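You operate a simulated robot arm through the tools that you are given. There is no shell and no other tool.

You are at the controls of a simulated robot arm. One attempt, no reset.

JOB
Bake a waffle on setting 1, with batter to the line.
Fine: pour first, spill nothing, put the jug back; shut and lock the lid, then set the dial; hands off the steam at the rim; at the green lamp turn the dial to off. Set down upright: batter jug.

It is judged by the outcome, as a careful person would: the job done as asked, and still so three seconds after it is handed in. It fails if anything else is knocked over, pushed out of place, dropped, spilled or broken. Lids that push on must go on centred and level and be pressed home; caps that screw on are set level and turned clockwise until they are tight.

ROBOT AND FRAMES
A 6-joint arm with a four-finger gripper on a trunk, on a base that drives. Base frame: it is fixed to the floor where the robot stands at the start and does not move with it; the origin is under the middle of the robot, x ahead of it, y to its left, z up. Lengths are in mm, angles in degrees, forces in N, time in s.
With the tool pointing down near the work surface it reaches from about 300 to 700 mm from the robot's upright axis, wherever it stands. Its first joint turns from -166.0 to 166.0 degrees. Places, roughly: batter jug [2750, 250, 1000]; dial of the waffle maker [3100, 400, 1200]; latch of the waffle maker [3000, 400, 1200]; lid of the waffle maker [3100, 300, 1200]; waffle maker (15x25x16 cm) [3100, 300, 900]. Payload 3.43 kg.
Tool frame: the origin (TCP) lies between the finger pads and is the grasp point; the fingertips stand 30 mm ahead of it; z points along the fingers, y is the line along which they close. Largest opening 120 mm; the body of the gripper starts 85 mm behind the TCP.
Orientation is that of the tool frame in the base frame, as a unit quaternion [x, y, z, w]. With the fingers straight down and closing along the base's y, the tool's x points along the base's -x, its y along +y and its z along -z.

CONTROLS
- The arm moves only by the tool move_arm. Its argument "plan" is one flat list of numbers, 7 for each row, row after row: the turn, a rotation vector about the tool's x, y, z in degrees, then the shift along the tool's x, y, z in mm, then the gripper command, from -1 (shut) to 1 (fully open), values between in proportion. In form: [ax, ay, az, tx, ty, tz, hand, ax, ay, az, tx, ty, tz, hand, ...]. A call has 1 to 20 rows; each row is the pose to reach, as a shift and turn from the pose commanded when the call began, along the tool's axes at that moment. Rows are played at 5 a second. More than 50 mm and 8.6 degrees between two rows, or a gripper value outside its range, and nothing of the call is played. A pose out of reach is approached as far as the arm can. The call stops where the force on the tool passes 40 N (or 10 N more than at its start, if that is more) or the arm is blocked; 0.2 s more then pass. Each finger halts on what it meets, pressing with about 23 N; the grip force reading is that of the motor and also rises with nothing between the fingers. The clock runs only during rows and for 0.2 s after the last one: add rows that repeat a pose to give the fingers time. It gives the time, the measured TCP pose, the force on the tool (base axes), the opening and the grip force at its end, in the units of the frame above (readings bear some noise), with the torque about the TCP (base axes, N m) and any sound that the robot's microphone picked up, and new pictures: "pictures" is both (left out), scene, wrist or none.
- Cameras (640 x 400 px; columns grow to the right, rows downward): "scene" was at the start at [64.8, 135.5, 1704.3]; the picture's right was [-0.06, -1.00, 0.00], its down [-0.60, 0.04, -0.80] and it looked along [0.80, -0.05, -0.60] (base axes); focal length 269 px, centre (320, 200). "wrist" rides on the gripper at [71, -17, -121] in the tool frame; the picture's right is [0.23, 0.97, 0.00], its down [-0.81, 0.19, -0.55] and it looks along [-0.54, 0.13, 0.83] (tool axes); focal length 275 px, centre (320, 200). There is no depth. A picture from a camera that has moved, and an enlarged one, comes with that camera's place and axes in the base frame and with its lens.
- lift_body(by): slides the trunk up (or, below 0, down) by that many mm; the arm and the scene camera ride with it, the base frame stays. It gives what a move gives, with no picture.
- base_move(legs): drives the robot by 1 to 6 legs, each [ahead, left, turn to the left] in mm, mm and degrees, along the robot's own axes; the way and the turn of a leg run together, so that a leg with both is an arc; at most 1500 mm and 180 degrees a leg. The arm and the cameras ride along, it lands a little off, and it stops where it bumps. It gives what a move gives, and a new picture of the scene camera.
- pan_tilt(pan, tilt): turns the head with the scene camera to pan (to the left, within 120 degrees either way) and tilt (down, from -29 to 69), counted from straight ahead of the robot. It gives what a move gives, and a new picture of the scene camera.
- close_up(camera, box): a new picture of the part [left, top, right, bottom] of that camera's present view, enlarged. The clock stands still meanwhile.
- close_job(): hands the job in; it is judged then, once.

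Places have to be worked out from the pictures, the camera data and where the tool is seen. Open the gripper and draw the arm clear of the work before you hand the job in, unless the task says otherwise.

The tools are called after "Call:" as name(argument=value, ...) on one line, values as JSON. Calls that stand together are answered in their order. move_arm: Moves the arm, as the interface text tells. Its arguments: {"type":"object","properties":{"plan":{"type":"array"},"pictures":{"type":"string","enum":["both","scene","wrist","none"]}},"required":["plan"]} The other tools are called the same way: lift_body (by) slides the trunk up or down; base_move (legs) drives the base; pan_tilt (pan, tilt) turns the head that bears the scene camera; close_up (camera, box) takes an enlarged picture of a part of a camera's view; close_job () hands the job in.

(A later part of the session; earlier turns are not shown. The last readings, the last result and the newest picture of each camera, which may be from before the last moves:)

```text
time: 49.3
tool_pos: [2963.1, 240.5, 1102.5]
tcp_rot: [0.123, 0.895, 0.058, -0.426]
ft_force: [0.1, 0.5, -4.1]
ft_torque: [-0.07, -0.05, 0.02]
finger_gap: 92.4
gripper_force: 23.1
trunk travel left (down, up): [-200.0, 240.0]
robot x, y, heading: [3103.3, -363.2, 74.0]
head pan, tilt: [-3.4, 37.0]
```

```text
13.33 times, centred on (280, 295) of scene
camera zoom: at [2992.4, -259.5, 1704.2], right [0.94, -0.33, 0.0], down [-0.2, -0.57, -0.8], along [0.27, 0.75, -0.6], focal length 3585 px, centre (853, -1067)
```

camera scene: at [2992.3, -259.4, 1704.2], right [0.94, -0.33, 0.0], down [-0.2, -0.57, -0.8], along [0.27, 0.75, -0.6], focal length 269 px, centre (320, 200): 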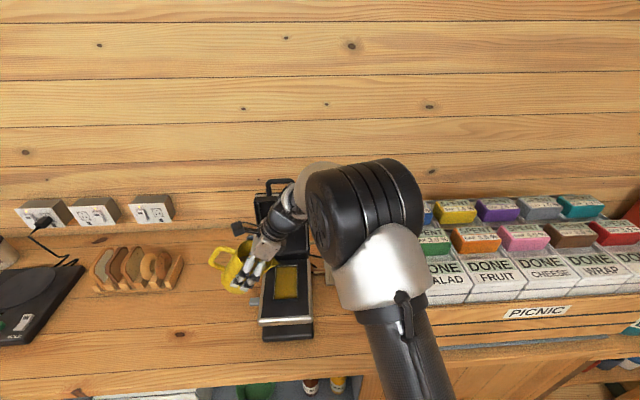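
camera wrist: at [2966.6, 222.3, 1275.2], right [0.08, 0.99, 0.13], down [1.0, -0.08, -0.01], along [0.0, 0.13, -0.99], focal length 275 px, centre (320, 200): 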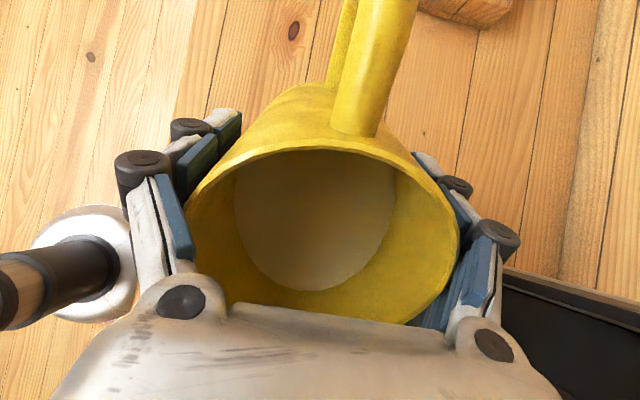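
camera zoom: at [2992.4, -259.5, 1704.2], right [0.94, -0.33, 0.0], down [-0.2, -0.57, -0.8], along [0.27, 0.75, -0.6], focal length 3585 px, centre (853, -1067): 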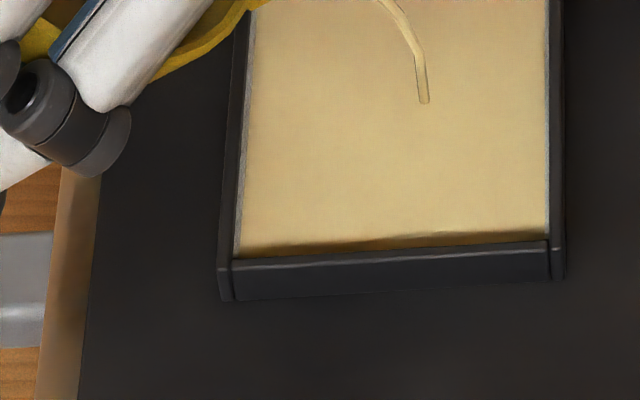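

At the line's lower edge. I pour ~0.5 s more and then tilt back 15° over the cavity to stop the stream, then look.

Call:
move_arm(plan=[0, 0, 0, 0, 0, 0, -1, 0, 0, 0, 0, 0, 0, -1, 0, -4, 0, 0.4, 0, 0.5, -1, 0, -9, 0, 0.9, 0, 1.2, -1, 0, -15, 0, 1.6, 0, 2, -1, 0, -15, 0, 1.6, 0, 2, -1, 0, -15, 0, 1.6, 0, 2, -1], pictures="none")

Call:
close_up(camera="scene", box=[280, 260, 304, 275])

Call:
close_up(camera="scene", box=[240, 250, 304, 300])

```text
time: 50.9
tool_pos: [2961.1, 241.9, 1101.6]
tcp_rot: [0.129, 0.942, 0.043, -0.307]
ft_force: [0.1, 0.2, -3.9]
ft_torque: [0.0, -0.09, -0.02]
finger_gap: 92.2
gripper_force: 22.7
trunk travel left (down, up): [-200.0, 240.0]
robot x, y, heading: [3105.0, -365.3, 74.1]
head pan, tilt: [-3.4, 37.0]
```

```text
16.00 times, centred on (292, 268) of scene
camera zoom: at [2992.1, -259.6, 1704.2], right [0.94, -0.33, 0.0], down [-0.2, -0.57, -0.8], along [0.27, 0.75, -0.6], focal length 4302 px, centre (768, -880)
```

zoom: 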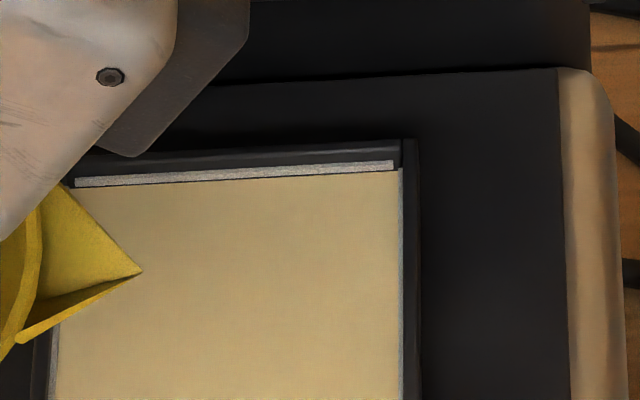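

```text
8.00 times, centred on (272, 275) of scene
camera zoom: at [2992.1, -259.6, 1704.2], right [0.94, -0.33, 0.0], down [-0.2, -0.57, -0.8], along [0.27, 0.75, -0.6], focal length 2151 px, centre (704, -400)
```

zoom: 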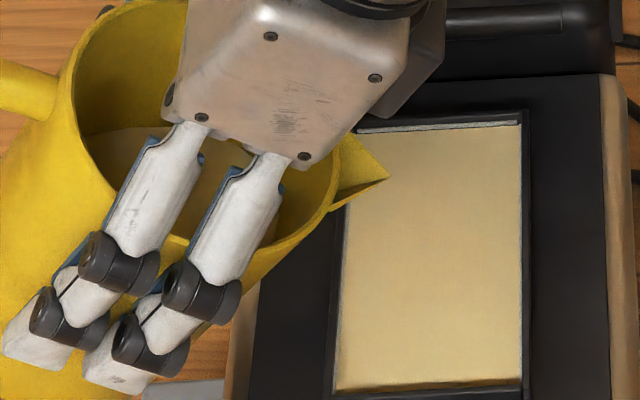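

The stream has stopped and the surface just meets the line's lower edge. I add a short top-up (~1 s at the same tilt) to bring it onto the middle of the line.

Call:
move_arm(plan=[0, 7.5, 0, -0.8, 0, -1, -1, 0, 15, 0, -1.6, 0, -2, -1, 0, 15, 0, -1.6, 0, -2, -1, 0, 15, 0, -1.6, 0, -2, -1, 0, 15, 0, -1.6, 0, -2, -1, 0, 15, 0, -1.6, 0, -2, -1, 0, 10, 0, -1.1, 0, -1.4, -1, 0, 5, 0, -0.5, 0, -0.7, -1, 0, 0, 0, 0, 0, 0, -1, 0, 0, 0, 0, 0, 0, -1, 0, 0, 0, 0, 0, 0, -1], pictures="none")

Call:
close_up(camera="scene", box=[280, 260, 304, 275])

Call:
close_up(camera="scene", box=[240, 250, 304, 300])

```text
time: 53.3
tool_pos: [2961.3, 240.9, 1102.1]
tcp_rot: [0.129, 0.942, 0.041, -0.306]
ft_force: [0.0, -0.3, -4.2]
ft_torque: [-0.04, -0.06, 0.0]
finger_gap: 92.3
gripper_force: 23.4
trunk travel left (down, up): [-200.0, 240.0]
robot x, y, heading: [3107.2, -359.3, 74.0]
head pan, tilt: [-3.4, 37.0]
```

```text
16.00 times, centred on (292, 268) of scene
camera zoom: at [2992.2, -259.6, 1704.2], right [0.94, -0.33, 0.0], down [-0.2, -0.57, -0.8], along [0.27, 0.75, -0.6], focal length 4302 px, centre (768, -880)
```

zoom: 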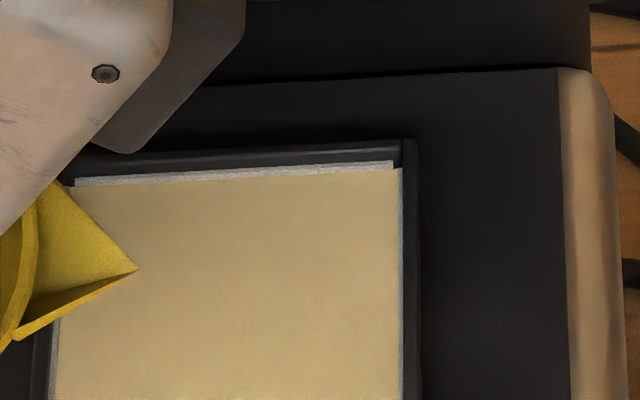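

```text
8.00 times, centred on (272, 275) of scene
camera zoom: at [2992.2, -259.6, 1704.2], right [0.94, -0.33, 0.0], down [-0.2, -0.57, -0.8], along [0.27, 0.75, -0.6], focal length 2151 px, centre (704, -400)
```

zoom: 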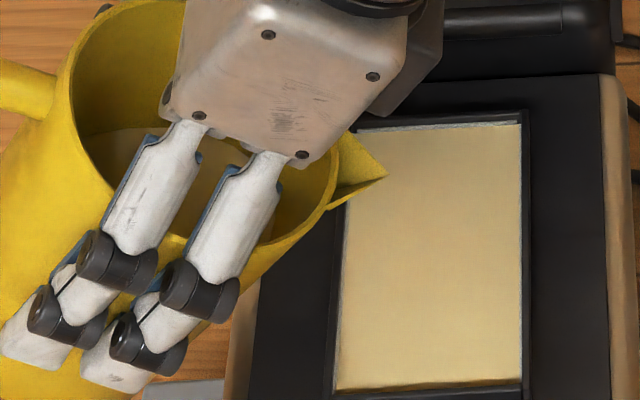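

The surface now sits on the line. I tilt the jug upright while raising it.

Call:
move_arm(plan=[0, -5, 0, 4, 0, -5.3, -1, 0, -10, 0, 8, 0, -10.7, -1, 0, -15, 0, 12, 0, -16, -1, 0, -20, 0, 16, 0, -21.4, -1, 0, -25, 0, 19.4, 0, -26.7, -1, 0, -30, 0, 19.4, 0, -26.7, -1, 0, -34, 0, 19.4, 0, -26.7, -1, 0, -36, 0, 19.4, 0, -26.7, -1, 0, -36, 0, 19.4, 0, -26.7, -1])

```text
time: 55.3
tool_pos: [2961.1, 241.7, 1134.8]
tcp_rot: [0.135, 0.991, 0.0, 0.001]
ft_force: [-0.3, 0.7, -3.7]
ft_torque: [-0.02, -0.09, -0.02]
finger_gap: 92.3
gripper_force: 23.1
trunk travel left (down, up): [-200.0, 240.0]
robot x, y, heading: [3105.7, -365.5, 74.1]
head pan, tilt: [-3.4, 37.0]
camera scene: at [2992.5, -259.5, 1704.2], right [0.94, -0.33, 0.0], down [-0.2, -0.57, -0.8], along [0.27, 0.75, -0.6], focal length 269 px, centre (320, 200)
camera wrist: at [2887.5, 244.9, 1254.7], right [0.04, 1.0, 0.0], down [0.83, -0.03, 0.55], along [0.55, -0.02, -0.83], focal length 275 px, centre (320, 200)
```

scene: 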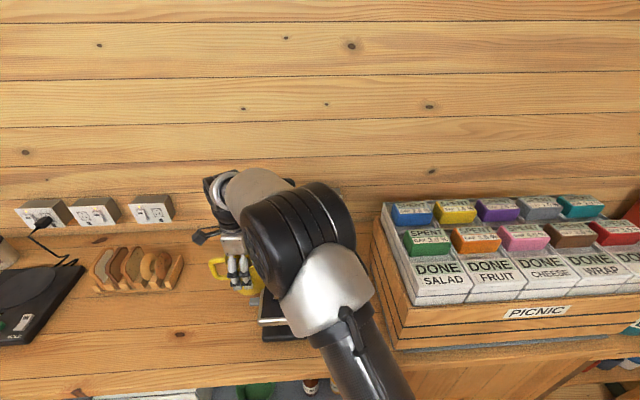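
wrist: 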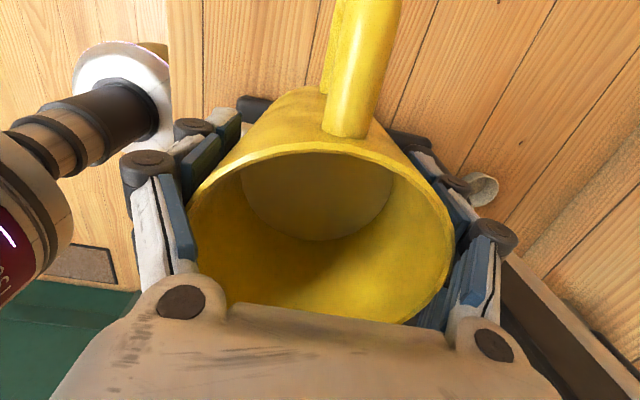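

The jug is upright. I drive the base 130 mm left (jug rides clear at z>1070) so its original place is in reach.

Call:
base_move(legs=[[0, 130, 0]])

```text
time: 56.6
tool_pos: [2841.5, 278.0, 1133.3]
tcp_rot: [0.137, 0.991, 0.0, 0.001]
ft_force: [-0.1, -0.5, -4.3]
ft_torque: [-0.04, -0.11, -0.01]
finger_gap: 92.4
gripper_force: 22.8
trunk travel left (down, up): [-200.0, 240.0]
robot x, y, heading: [2984.6, -330.1, 73.7]
head pan, tilt: [-3.4, 37.0]
camera scene: at [2870.1, -223.6, 1704.1], right [0.94, -0.34, 0.0], down [-0.2, -0.57, -0.8], along [0.27, 0.75, -0.6], focal length 269 px, centre (320, 200)
```

scene: 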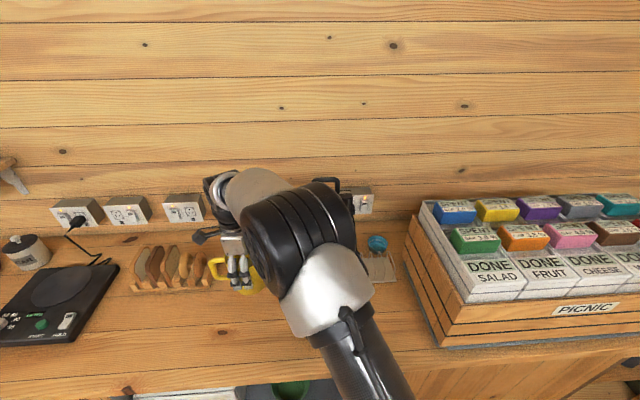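

I move to above the jug's original spot and lower to just above the counter.

Call:
move_arm(plan=[0, 0, 0, 10, -7, 0, -1, 0, 0, 0, 30, -22, 0, -1, 0, 0, 0, 50, -37, 0, -1, 0, 0, 0, 59.3, -43.8, 0, -1, 0, 0, 0, 59.3, -43.8, 20, -1, 0, 0, 0, 59.3, -43.8, 45, -1, 0, 0, 0, 59.3, -43.8, 70, -1, 0, 0, 0, 59.3, -43.8, 95, -1, 0, 0, 0, 59.3, -43.8, 120, -1, 0, 0, 0, 59.3, -43.8, 140, -1, 0, 0, 0, 59.3, -43.8, 150, -1, 0, 0, 0, 59.3, -43.8, 156, -1, 0, 0, 0, 59.3, -43.8, 156, -1])

```text
time: 59.4
tool_pos: [2774.3, 251.2, 978.8]
tcp_rot: [0.138, 0.99, 0.001, 0.0]
ft_force: [0.1, -0.3, -3.9]
ft_torque: [0.01, -0.04, -0.05]
finger_gap: 92.4
gripper_force: 23.0
trunk travel left (down, up): [-200.0, 240.0]
robot x, y, heading: [2982.9, -326.6, 73.6]
head pan, tilt: [-3.4, 37.0]
camera scene: at [2871.7, -224.2, 1704.2], right [0.94, -0.34, 0.0], down [-0.2, -0.57, -0.8], along [0.27, 0.75, -0.6], focal length 269 px, centre (320, 200)
camera wrist: at [2699.1, 254.8, 1098.9], right [0.04, 1.0, 0.0], down [0.83, -0.04, 0.55], along [0.55, -0.02, -0.83], focal length 275 px, centre (320, 200)
```

scene: 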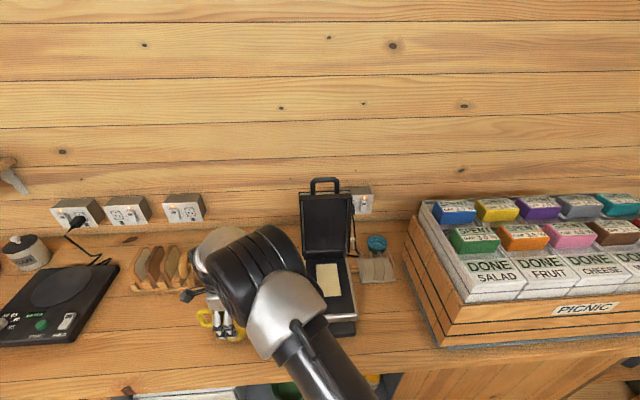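
wrist: 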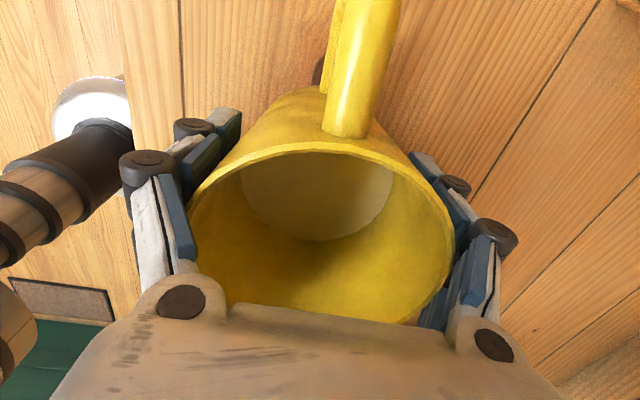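

Still free (force = weight only). I lower in 2 mm steps toward the counter, watching the force.

Call:
move_arm(plan=[0, 0, 0, 0, 0, 3, -1, 0, 0, 0, 0, 0, 6, -1, 0, 0, 0, 0, 0, 8, -1, 0, 0, 0, 0, 0, 10, -1, 0, 0, 0, 0, 0, 11, -1, 0, 0, 0, 0, 0, 11, -1], pictures="none")

```text
time: 60.8
tool_pos: [2773.3, 251.1, 969.3]
tcp_rot: [0.137, 0.991, 0.0, 0.0]
ft_force: [0.2, -0.9, 3.3]
ft_torque: [-0.02, 0.17, 0.02]
finger_gap: 92.3
gripper_force: 23.0
trunk travel left (down, up): [-200.0, 240.0]
robot x, y, heading: [2985.2, -326.9, 74.1]
head pan, tilt: [-3.4, 37.0]
```

The jug has touched down (force swung to +3 N). I open the fingers and rise straight up.

Call:
move_arm(plan=[0, 0, 0, 0, 0, 0, 0.6, 0, 0, 0, 0, 0, 0, 0.7, 0, 0, 0, 0, 0, 0, 0.85, 0, 0, 0, 0, 0, 0, 1, 0, 0, 0, 0, 0, 0, 1, 0, 0, 0, 0, 0, -20, 1, 0, 0, 0, 0, 0, -50, 1, 0, 0, 0, 0, 0, -90, 1, 0, 0, 0, 0, 0, -130, 1, 0, 0, 0, 0, 0, -170, 1, 0, 0, 0, 0, 0, -200, 1, 0, 0, 0, 0, 0, -200, 1])

```text
time: 63.4
tool_pos: [2773.6, 251.5, 1166.9]
tcp_rot: [0.138, 0.99, -0.001, -0.001]
ft_force: [-0.3, -0.5, -0.7]
ft_torque: [-0.01, 0.01, -0.02]
finger_gap: 120.0
gripper_force: 0.0
trunk travel left (down, up): [-200.0, 240.0]
robot x, y, heading: [2984.3, -327.6, 73.7]
head pan, tilt: [-3.4, 37.0]
camera scene: at [2871.7, -224.3, 1704.2], right [0.94, -0.34, 0.0], down [-0.2, -0.57, -0.8], along [0.27, 0.75, -0.6], focal length 269 px, centre (320, 200)
camera wrist: at [2698.4, 254.9, 1287.3], right [0.04, 1.0, 0.0], down [0.83, -0.04, 0.55], along [0.55, -0.02, -0.83], focal length 275 px, centre (320, 200)
```

scene: 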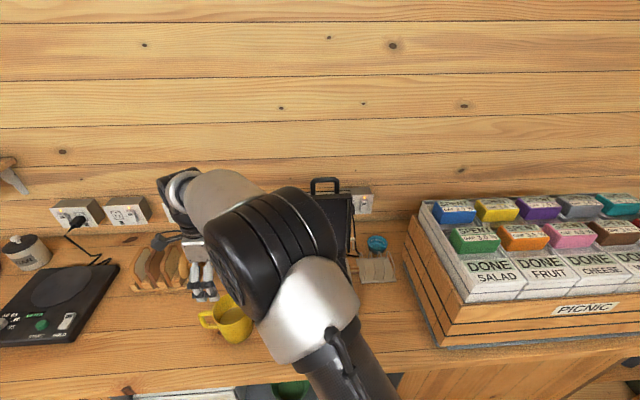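
wrist: 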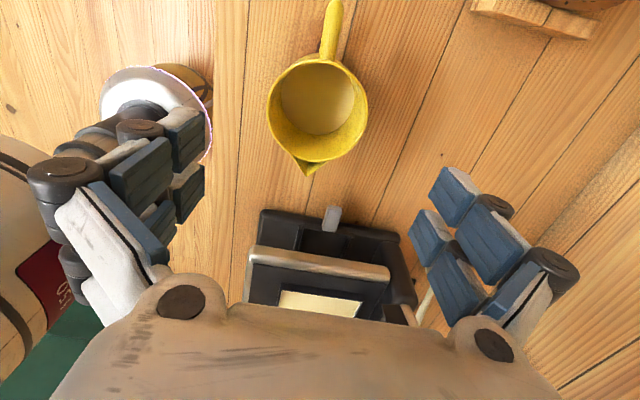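

Jug stands upright at its original place. Now I swing the arm to the right to get a clear view of the lid.

Call:
move_arm(plan=[0, 0, 0, -10, -5, -30, 1, 0, 0, 0, -30, -20, -60, 1, 0, 0, 0, -65, -40, -80, 1, 0, 0, 0, -108, -45, -90, 1, 0, 0, 0, -150, -47, -90, 1, 0, 0, 0, -195, -47, -90, 1, 0, 0, 0, -240, -47, -90, 1, 0, 0, 0, -285, -47, -90, 1, 0, 0, 0, -330, -47, -90, 1, 0, 0, 0, -375, -47, -90, 1, 0, 0, 0, -420, -47, -90, 1, 0, 0, 0, -465, -47, -90, 1, 0, 0, 0, -505, -47, -90, 1, 0, 0, 0, -540, -47, -90, 1, 0, 0, 0, -540, -47, -90, 1])

Call:
close_up(camera="scene", box=[280, 165, 400, 240])

Call:
close_up(camera="scene", box=[280, 240, 400, 340])

```text
time: 66.6
tool_pos: [3279.3, 59.7, 1257.2]
tcp_rot: [0.136, 0.991, 0.0, 0.0]
ft_force: [-0.6, -0.1, 0.1]
ft_torque: [0.03, 0.0, 0.01]
finger_gap: 120.1
gripper_force: 0.0
trunk travel left (down, up): [-200.0, 240.0]
robot x, y, heading: [2981.8, -326.5, 73.7]
head pan, tilt: [-3.4, 37.0]
camera scene: at [2871.1, -224.6, 1704.2], right [0.94, -0.33, 0.0], down [-0.2, -0.57, -0.8], along [0.27, 0.75, -0.6], focal length 269 px, centre (320, 200)
camera wrist: at [3204.9, 63.0, 1377.7], right [0.04, 1.0, 0.0], down [0.83, -0.04, 0.55], along [0.55, -0.02, -0.83], focal length 275 px, centre (320, 200)
```

scene: 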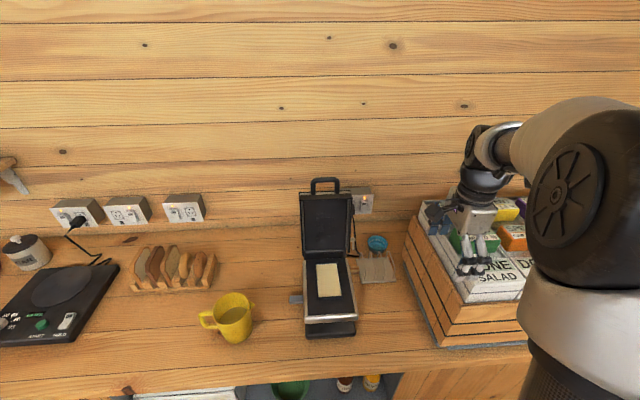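
wrist: 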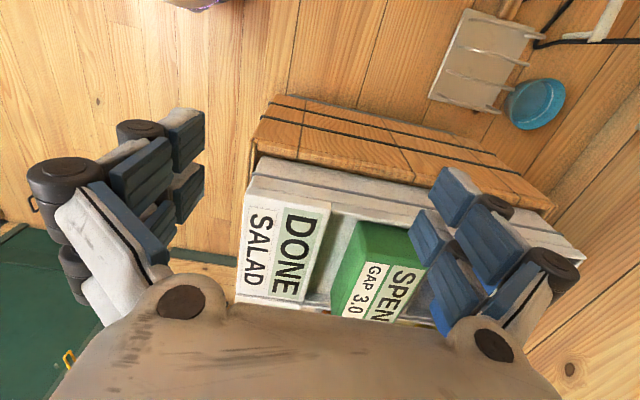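

```text
5.33 times, centred on (340, 202) of scene
camera zoom: at [2871.1, -224.6, 1704.2], right [0.94, -0.33, 0.0], down [-0.2, -0.57, -0.8], along [0.27, 0.75, -0.6], focal length 1434 px, centre (213, 187)
```

zoom: 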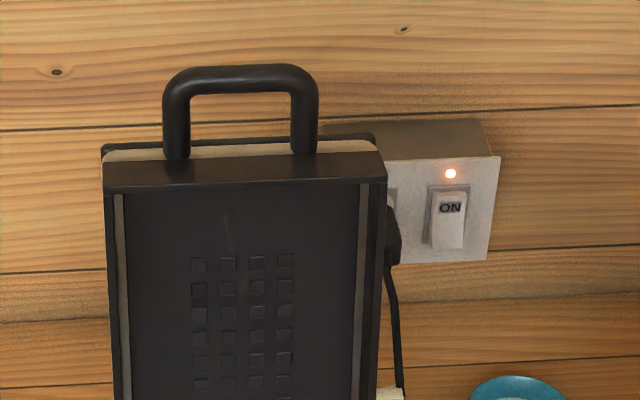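

```text
4.00 times, centred on (340, 290) of scene
camera zoom: at [2871.1, -224.6, 1704.2], right [0.94, -0.33, 0.0], down [-0.2, -0.57, -0.8], along [0.27, 0.75, -0.6], focal length 1076 px, centre (240, -160)
```

zoom: 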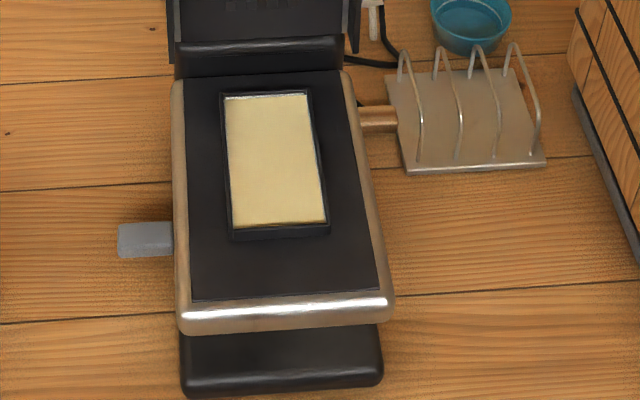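

Batter is level at the line, nothing spilled. The lid handle bar is at ≈[3099, 372, 1294]. I reposition the base 60 mm back and 130 mm left so the handle is ahead of the arm.

Call:
base_move(legs=[[-60, 130, 0]])

Call:
close_up(camera="scene", box=[330, 150, 450, 225])

```text
time: 68.0
tool_pos: [3138.6, 37.8, 1257.3]
tcp_rot: [0.138, 0.99, 0.0, 0.001]
ft_force: [-0.9, -0.9, -0.4]
ft_torque: [0.0, -0.03, -0.02]
finger_gap: 119.9
gripper_force: 0.0
trunk travel left (down, up): [-200.0, 240.0]
robot x, y, heading: [2845.0, -347.8, 73.8]
head pan, tilt: [-3.4, 37.0]
camera scene: at [2729.6, -245.4, 1704.2], right [0.94, -0.34, 0.0], down [-0.2, -0.57, -0.8], along [0.27, 0.75, -0.6], focal length 269 px, centre (320, 200)
```

scene: 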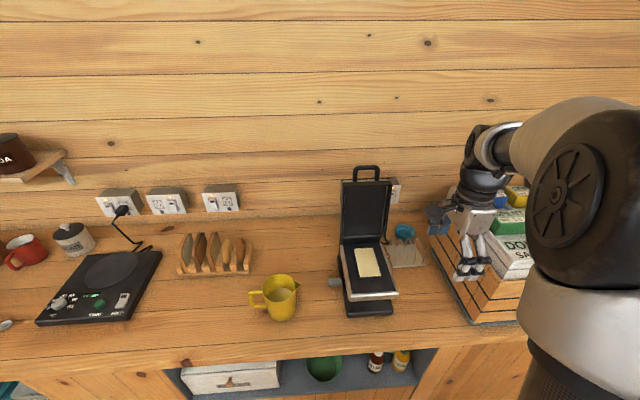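

```text
5.33 times, centred on (390, 188) of scene
camera zoom: at [2729.6, -245.4, 1704.2], right [0.94, -0.34, 0.0], down [-0.2, -0.57, -0.8], along [0.27, 0.75, -0.6], focal length 1434 px, centre (-53, 267)
```

zoom: 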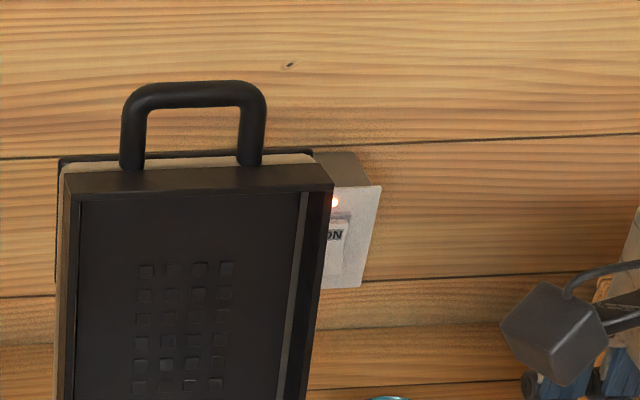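

Both views agree on the handle bar at [3099, 372, 1294], lid leaning ~11° back past vertical about a hinge near z 1045. I tilt the tool 45° toward the wall and go to a pre-pose in front of and above the bar.

Call:
move_arm(plan=[-5, 0, 0, 5, 5, -30, 0.6, -10, 0, 0, 20, 25, -60, 0.3, -15, 0, 0, 35, 55, -90, 0.0, -21, 0, 0, 55, 90, -110, -0.2, -27, 0, 0, 75, 125, -122, -0.27, -33, 0, 0, 95, 160, -122, -0.27, -39, 0, 0, 113, 193, -122, -0.27, -45, 0, 0, 129, 224, -122, -0.27, -45, 0, 0, 129, 224, -122, -0.27])

```text
time: 70.0
tool_pos: [3075.5, 289.2, 1378.8]
tcp_rot: [0.127, 0.915, 0.38, 0.053]
ft_force: [0.7, -0.1, -0.3]
ft_torque: [0.01, -0.02, -0.01]
finger_gap: 43.8
gripper_force: 0.0
trunk travel left (down, up): [-200.0, 240.0]
robot x, y, heading: [2843.6, -351.8, 73.7]
head pan, tilt: [-3.4, 37.0]
camera scene: at [2731.4, -245.9, 1704.3], right [0.94, -0.34, 0.0], down [-0.2, -0.57, -0.8], along [0.27, 0.75, -0.6], focal length 269 px, centre (320, 200)
camera wrist: at [2979.1, 215.2, 1452.6], right [-0.03, 0.72, 0.69], down [0.71, -0.47, 0.53], along [0.7, 0.51, -0.5], focal length 275 px, centre (320, 200)
```

scene: 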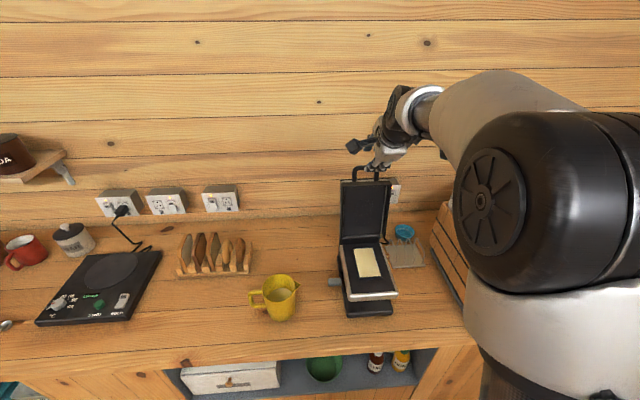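
wrist: 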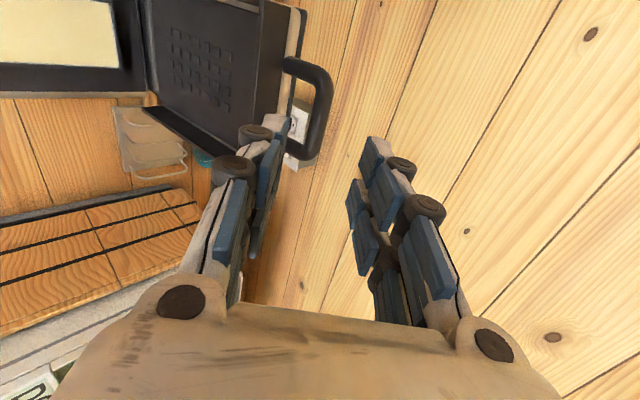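

The bar lies on the approach line between the fingers (column ≈322). I advance 60 mm along the tool and check.

Call:
move_arm(plan=[0, 0, 0, 3, 0, 20, -0.27, 0, 0, 0, 5, 0, 40, -0.27, 0, 0, 0, 6, 0, 60, -0.27, 0, 0, 0, 6, 0, 60, -0.27], pictures="wrist")

Call:
close_up(camera="scene", box=[330, 140, 450, 215])

```text
time: 71.0
tool_pos: [3080.9, 330.8, 1337.8]
tcp_rot: [0.128, 0.915, 0.379, 0.053]
ft_force: [0.9, 0.3, 0.3]
ft_torque: [0.03, -0.02, 0.01]
finger_gap: 43.8
gripper_force: 0.0
trunk travel left (down, up): [-200.0, 240.0]
robot x, y, heading: [2844.5, -348.1, 73.7]
head pan, tilt: [-3.4, 37.0]
camera wrist: at [2985.1, 256.6, 1410.5], right [-0.03, 0.72, 0.69], down [0.71, -0.47, 0.53], along [0.7, 0.51, -0.5], focal length 275 px, centre (320, 200)
```

wrist: 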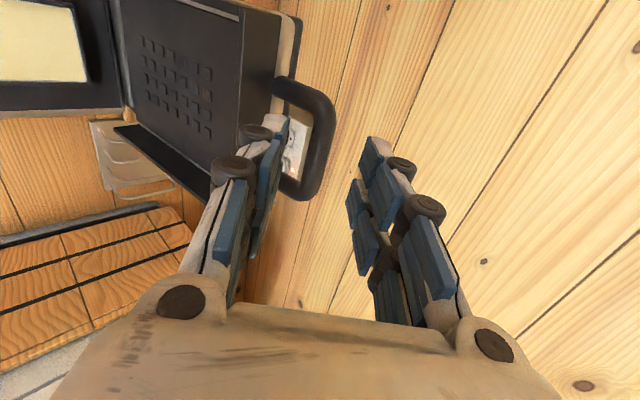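

```text
5.33 times, centred on (390, 178) of scene
camera zoom: at [2731.0, -245.9, 1704.3], right [0.94, -0.34, 0.0], down [-0.2, -0.57, -0.8], along [0.27, 0.75, -0.6], focal length 1434 px, centre (-53, 320)
```

zoom: 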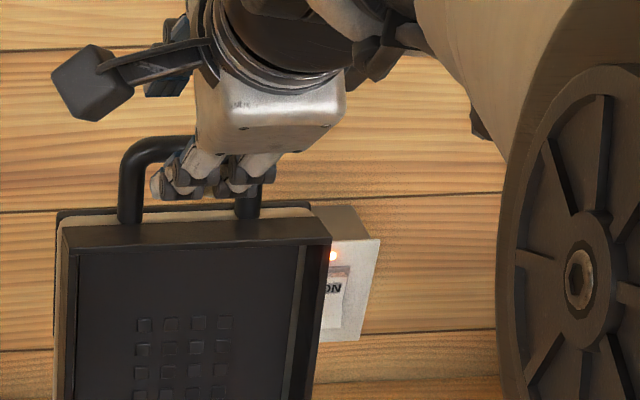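

The bar projects exactly where expected (62 mm ahead of the TCP). I advance 50 mm so the bar lies between the pads.

Call:
move_arm(plan=[0, 0, 0, 0, 0, 15, -0.27, 0, 0, 0, 0, 0, 30, -0.27, 0, 0, 0, 0, 0, 42, -0.27, 0, 0, 0, 0, 0, 50, -0.27, 0, 0, 0, 0, 0, 50, -0.27], pictures="wrist")

Call:
close_up(camera="scene", box=[330, 140, 450, 215])

```text
time: 72.2
tool_pos: [3091.4, 364.5, 1302.5]
tcp_rot: [0.128, 0.915, 0.379, 0.053]
ft_force: [4.7, -2.8, 2.5]
ft_torque: [-0.09, -0.2, -0.04]
finger_gap: 43.5
gripper_force: 0.0
trunk travel left (down, up): [-200.0, 240.0]
robot x, y, heading: [2846.2, -349.8, 73.7]
head pan, tilt: [-3.4, 37.0]
camera wrist: at [2996.7, 290.2, 1375.6], right [-0.03, 0.72, 0.69], down [0.71, -0.47, 0.53], along [0.7, 0.51, -0.5], focal length 275 px, centre (320, 200)
```

wrist: 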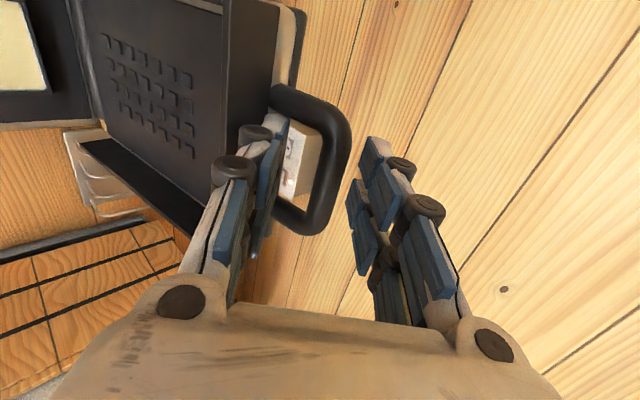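

```text
5.33 times, centred on (390, 178) of scene
camera zoom: at [2732.2, -246.2, 1704.4], right [0.94, -0.34, 0.0], down [-0.2, -0.57, -0.8], along [0.27, 0.75, -0.6], focal length 1434 px, centre (-53, 320)
```

zoom: 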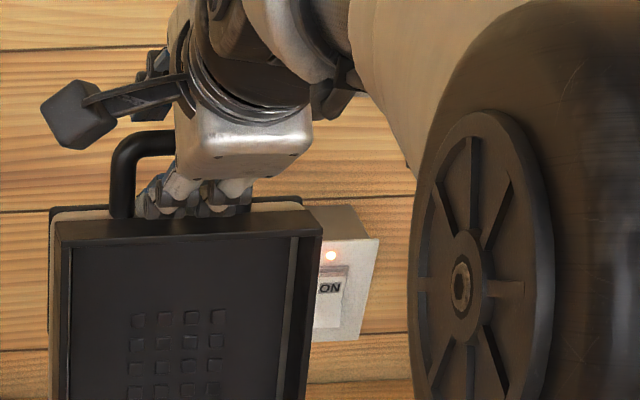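

A light side force (+4.7 N in x) says the fingers touch the handle's left leg. I shift 5 mm to the right and re-read.

Call:
move_arm(plan=[0, 0, 0, -2.5, 0, 0, -0.27, 0, 0, 0, -5, 0, 0, -0.27, 0, 0, 0, -5, 0, 0, -0.27], pictures="wrist")

Call:
close_up(camera="scene", box=[330, 140, 450, 215])

```text
time: 73.0
tool_pos: [3095.4, 364.4, 1301.2]
tcp_rot: [0.127, 0.915, 0.378, 0.053]
ft_force: [-1.7, 0.0, 1.8]
ft_torque: [0.01, 0.01, -0.02]
finger_gap: 43.1
gripper_force: 0.0
trunk travel left (down, up): [-200.0, 240.0]
robot x, y, heading: [2843.2, -348.1, 73.6]
head pan, tilt: [-3.4, 37.0]
camera wrist: at [2999.6, 290.0, 1374.9], right [-0.03, 0.72, 0.69], down [0.71, -0.47, 0.53], along [0.7, 0.51, -0.5], focal length 275 px, centre (320, 200)
```

wrist: 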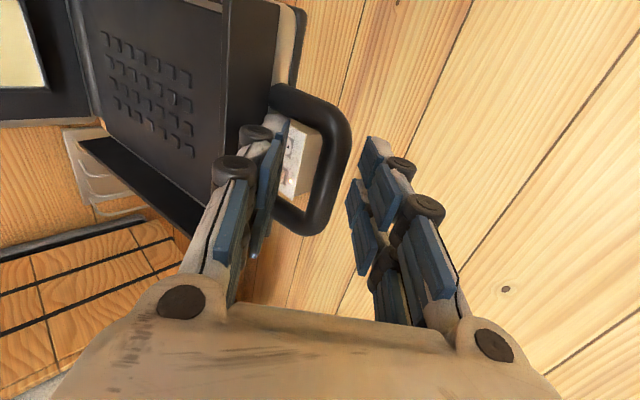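

```text
5.33 times, centred on (390, 178) of scene
camera zoom: at [2730.8, -245.3, 1704.2], right [0.94, -0.34, 0.0], down [-0.2, -0.57, -0.8], along [0.27, 0.75, -0.6], focal length 1434 px, centre (-53, 320)
```

zoom: 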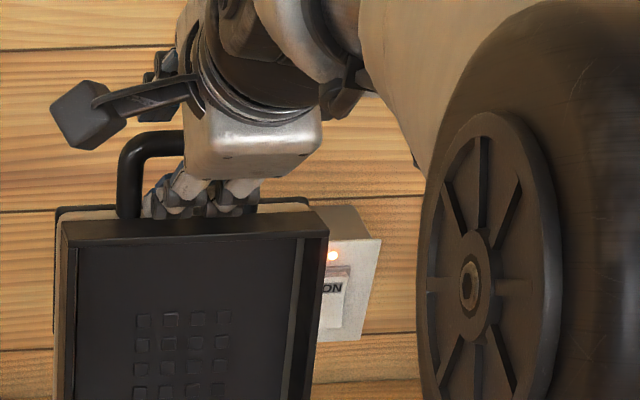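

Forces are nearly zero now; the bar sits between the pads slightly to the +y side. I centre by 3 mm, narrow the cage to ~28 mm, and pull the lid gently toward vertical.

Call:
move_arm(plan=[0, 0, 0, 0, 2, 0, -0.4, 0, 0, 0, 0, 3, 0, -0.53, 0, 0, 0, 0, 3, 0, -0.53, 0, 0, 0, 0, -5, -10, -0.53, 0, 0, 0, 0, -13, -20, -0.53, 0, 0, 0, 0, -21, -30, -0.53, 0, 0, 0, 0, -29.5, -39.6, -0.53, 0, 0, 0, 0, -29.5, -39.6, -0.53])

```text
time: 74.8
tool_pos: [3081.6, 317.5, 1308.1]
tcp_rot: [0.128, 0.915, 0.379, 0.053]
ft_force: [0.5, 1.4, 3.4]
ft_torque: [0.14, 0.09, -0.05]
finger_gap: 30.3
gripper_force: 2.2
trunk travel left (down, up): [-200.0, 240.0]
robot x, y, heading: [2844.7, -344.6, 73.7]
head pan, tilt: [-3.4, 37.0]
camera scene: at [2731.2, -245.2, 1704.3], right [0.94, -0.34, 0.0], down [-0.2, -0.57, -0.8], along [0.27, 0.75, -0.6], focal length 269 px, centre (320, 200)
camera wrist: at [2987.2, 243.9, 1381.9], right [-0.03, 0.72, 0.69], down [0.71, -0.47, 0.53], along [0.7, 0.51, -0.5], focal length 275 px, centre (320, 200)
```

scene: 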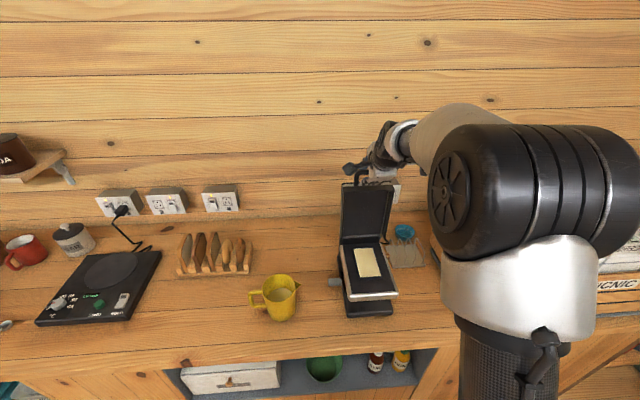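
wrist: 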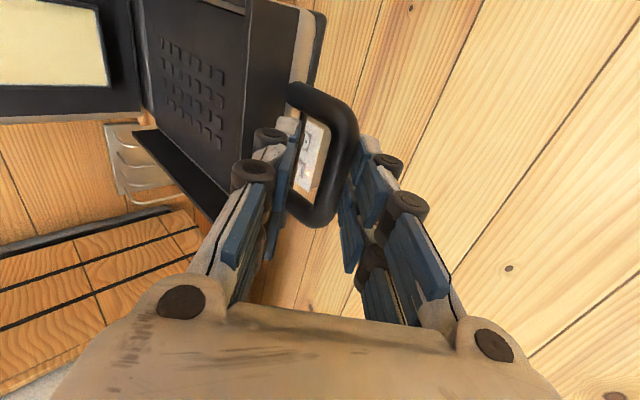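

The lid follows (bar against the upper finger) with only ~3 N. I continue along the arc to about 20° past vertical.

Call:
move_arm(plan=[0, 0, 0, 0, -7.9, -7.6, -0.53, 0, 0, 0, 0, -16.3, -14.9, -0.53, 0, 0, 0, 0, -25, -21.9, -0.53, 0, 0, 0, 0, -33.9, -28.4, -0.53, 0, 0, 0, 0, -43.2, -34.6, -0.53, 0, 0, 0, 0, -52.6, -40.3, -0.53, 0, 0, 0, 0, -62.4, -45.7, -0.53, 0, 0, 0, 0, -72.3, -50.6, -0.53, 0, 0, 0, 0, -72.3, -50.6, -0.53])

Call:
close_up(camera="scene", box=[320, 160, 440, 320])

```text
time: 76.8
tool_pos: [3059.5, 234.8, 1292.2]
tcp_rot: [0.128, 0.915, 0.378, 0.053]
ft_force: [-0.1, 0.5, 0.3]
ft_torque: [0.02, -0.03, -0.02]
finger_gap: 28.6
gripper_force: 0.5
trunk travel left (down, up): [-200.0, 240.0]
robot x, y, heading: [2841.2, -348.1, 73.7]
head pan, tilt: [-3.4, 37.0]
camera scene: at [2731.3, -245.1, 1704.2], right [0.94, -0.34, 0.0], down [-0.2, -0.57, -0.8], along [0.27, 0.75, -0.6], focal length 269 px, centre (320, 200)
camera wrist: at [2963.7, 160.2, 1365.4], right [-0.03, 0.73, 0.69], down [0.71, -0.47, 0.53], along [0.7, 0.51, -0.5], focal length 275 px, centre (320, 200)
```

scene: 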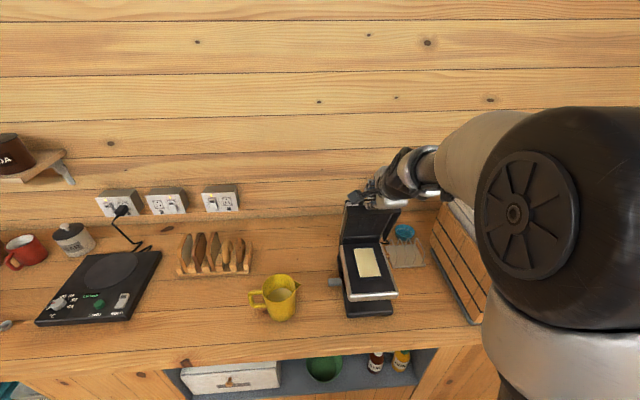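
wrist: 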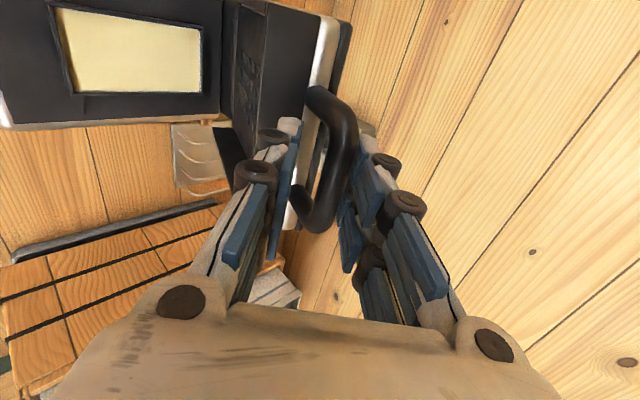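

```text
2.50 times, centred on (380, 240) of scene
camera zoom: at [2731.3, -245.1, 1704.2], right [0.94, -0.34, 0.0], down [-0.2, -0.57, -0.8], along [0.27, 0.75, -0.6], focal length 672 px, centre (170, 100)
```

zoom: 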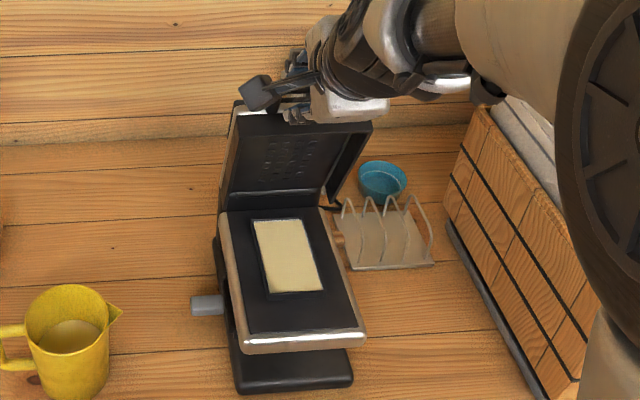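

Smooth, lid following. I continue to ~40° along the arc.

Call:
move_arm(plan=[0, 0, 0, 0, -10.1, -4.5, -0.53, 0, 0, 0, 0, -20.4, -8.4, -0.53, 0, 0, 0, 0, -31, -12, -0.53, 0, 0, 0, 0, -41.6, -15.1, -0.53, 0, 0, 0, 0, -52.4, -17.7, -0.53, 0, 0, 0, 0, -63.3, -19.9, -0.53, 0, 0, 0, 0, -74.2, -21.6, -0.53, 0, 0, 0, 0, -85.2, -22.8, -0.53, 0, 0, 0, 0, -85.2, -22.8, -0.53])

Call:
close_up(camera="scene", box=[320, 160, 440, 320])

```text
time: 78.8
tool_pos: [3038.6, 161.2, 1250.4]
tcp_rot: [0.128, 0.915, 0.379, 0.053]
ft_force: [0.1, 0.1, 0.2]
ft_torque: [0.03, -0.02, 0.0]
finger_gap: 28.2
gripper_force: 0.1
trunk travel left (down, up): [-200.0, 240.0]
robot x, y, heading: [2843.1, -346.6, 73.7]
head pan, tilt: [-3.4, 37.0]
camera scene: at [2731.2, -245.1, 1704.3], right [0.94, -0.34, 0.0], down [-0.2, -0.57, -0.8], along [0.27, 0.75, -0.6], focal length 269 px, centre (320, 200)
camera wrist: at [2942.7, 86.9, 1322.2], right [-0.03, 0.73, 0.69], down [0.71, -0.47, 0.53], along [0.7, 0.51, -0.5], focal length 275 px, centre (320, 200)
```

scene: 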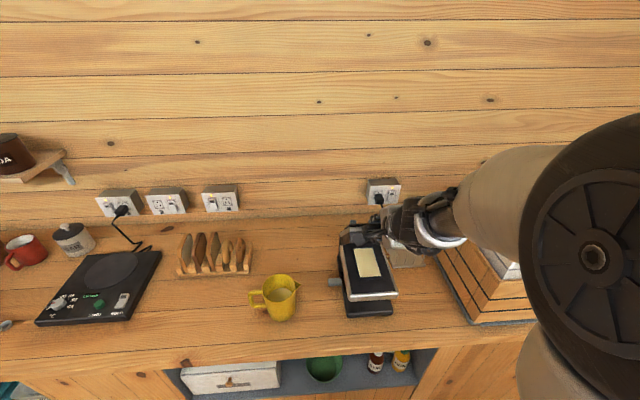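
wrist: 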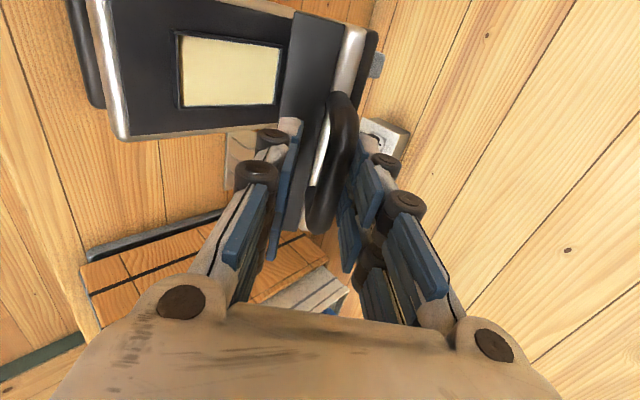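

```text
2.50 times, centred on (380, 240) of scene
camera zoom: at [2731.2, -245.1, 1704.3], right [0.94, -0.34, 0.0], down [-0.2, -0.57, -0.8], along [0.27, 0.75, -0.6], focal length 672 px, centre (170, 100)
```

zoom: 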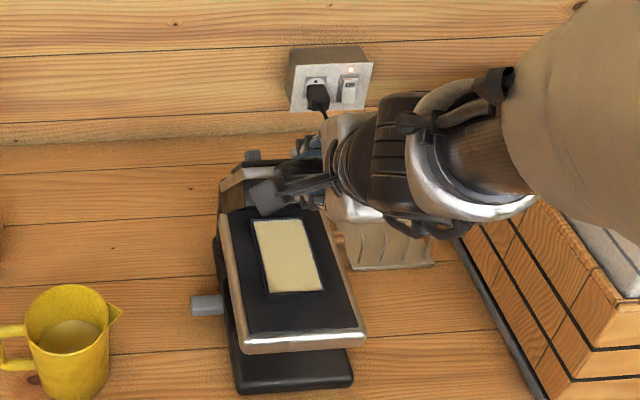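

Continuing along the arc to ~60°.

Call:
move_arm(plan=[0, 0, 0, 0, -11, -0.7, -0.53, 0, 0, 0, 0, -22.1, -0.9, -0.53, 0, 0, 0, 0, -33.2, -0.7, -0.53, 0, 0, 0, 0, -44.3, 0, -0.53, 0, 0, 0, 0, -55.3, 1.3, -0.53, 0, 0, 0, 0, -66.2, 2.9, -0.53, 0, 0, 0, 0, -77.1, 5.1, -0.53, 0, 0, 0, 0, -87.9, 7.7, -0.53, 0, 0, 0, 0, -87.9, 7.7, -0.53])

Call:
close_up(camera="scene", box=[320, 160, 440, 320])

```text
time: 80.8
tool_pos: [3023.7, 104.5, 1181.6]
tcp_rot: [0.127, 0.915, 0.379, 0.053]
ft_force: [-0.5, 0.2, 0.4]
ft_torque: [0.03, 0.03, 0.03]
finger_gap: 28.2
gripper_force: 0.1
trunk travel left (down, up): [-200.0, 240.0]
robot x, y, heading: [2842.2, -347.6, 73.9]
head pan, tilt: [-3.4, 37.0]
camera scene: at [2731.3, -245.2, 1704.3], right [0.94, -0.34, 0.0], down [-0.2, -0.57, -0.8], along [0.27, 0.75, -0.6], focal length 269 px, centre (320, 200)
camera wrist: at [2927.3, 31.1, 1253.8], right [-0.03, 0.73, 0.69], down [0.71, -0.47, 0.53], along [0.7, 0.51, -0.5], focal length 275 px, centre (320, 200)
```

scene: 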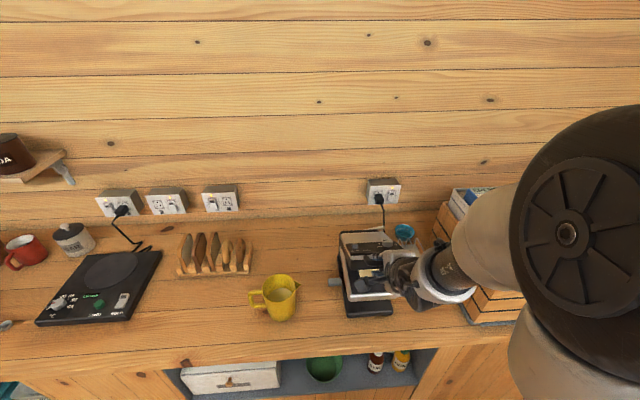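
wrist: 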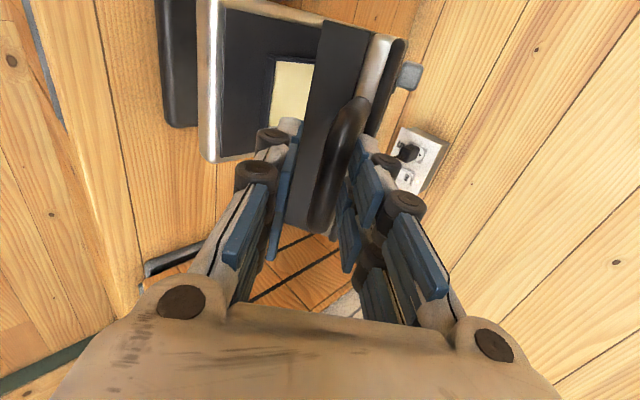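

```text
2.50 times, centred on (380, 240) of scene
camera zoom: at [2731.3, -245.2, 1704.3], right [0.94, -0.34, 0.0], down [-0.2, -0.57, -0.8], along [0.27, 0.75, -0.6], focal length 672 px, centre (170, 100)
```

zoom: 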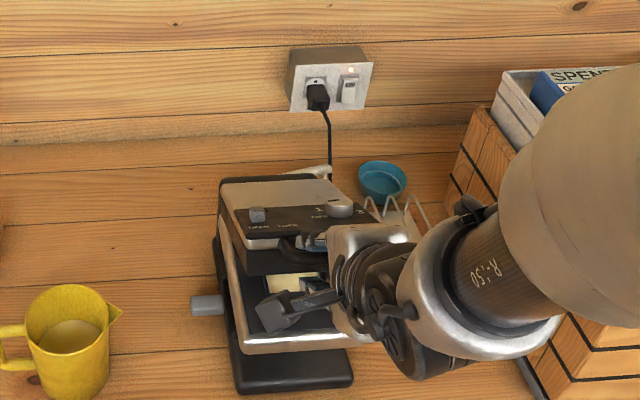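

The lid's top now shows the dial (right) and a latch slider with "OPEN / LOCK" labels (left). I continue lowering to ~78°.

Call:
move_arm(plan=[0, 0, 0, 0, -10.5, 3.2, -0.53, 0, 0, 0, 0, -21.1, 6.7, -0.53, 0, 0, 0, 0, -31.4, 10.8, -0.53, 0, 0, 0, 0, -41.6, 15.1, -0.53, 0, 0, 0, 0, -51.4, 20.2, -0.53, 0, 0, 0, 0, -61.2, 25.5, -0.53, 0, 0, 0, 0, -70.8, 31.3, -0.53, 0, 0, 0, 0, -70.8, 31.3, -0.53])

Call:
close_up(camera="scene", box=[320, 160, 440, 320])

```text
time: 82.5
tool_pos: [3024.7, 85.4, 1111.3]
tcp_rot: [0.126, 0.916, 0.378, 0.049]
ft_force: [-1.9, 0.2, -0.6]
ft_torque: [0.0, 0.0, 0.02]
finger_gap: 28.0
gripper_force: 0.0
out of reach, approached as far as the arm can: row 5, 6, 7, 8
trunk travel left (down, up): [-200.0, 240.0]
robot x, y, heading: [2844.1, -351.3, 73.7]
head pan, tilt: [-3.4, 37.0]
camera scene: at [2730.9, -245.1, 1704.2], right [0.94, -0.34, 0.0], down [-0.2, -0.57, -0.8], along [0.27, 0.75, -0.6], focal length 269 px, centre (320, 200)
camera wrist: at [2928.9, 11.1, 1184.8], right [-0.03, 0.72, 0.69], down [0.72, -0.46, 0.52], along [0.7, 0.51, -0.5], focal length 275 px, centre (320, 200)
```

scene: 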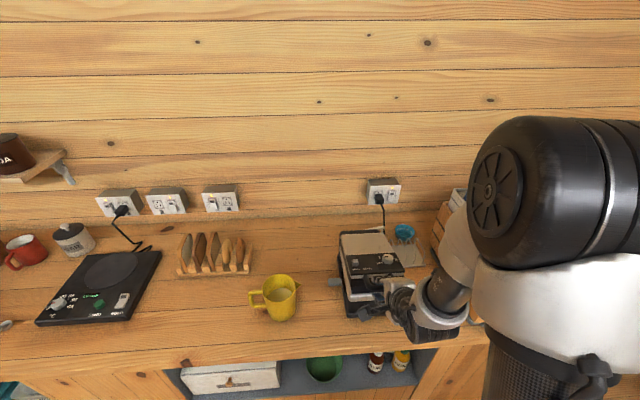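
wrist: 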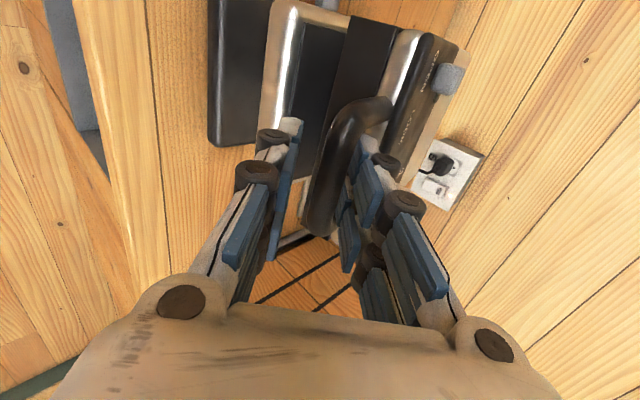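

```text
2.50 times, centred on (380, 240) of scene
camera zoom: at [2730.9, -245.1, 1704.2], right [0.94, -0.34, 0.0], down [-0.2, -0.57, -0.8], along [0.27, 0.75, -0.6], focal length 672 px, centre (170, 100)
```

zoom: 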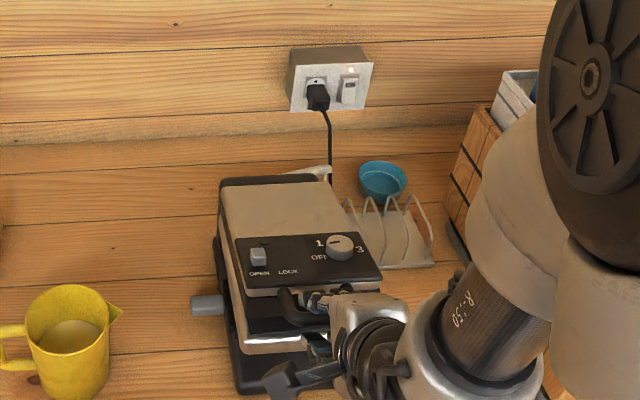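

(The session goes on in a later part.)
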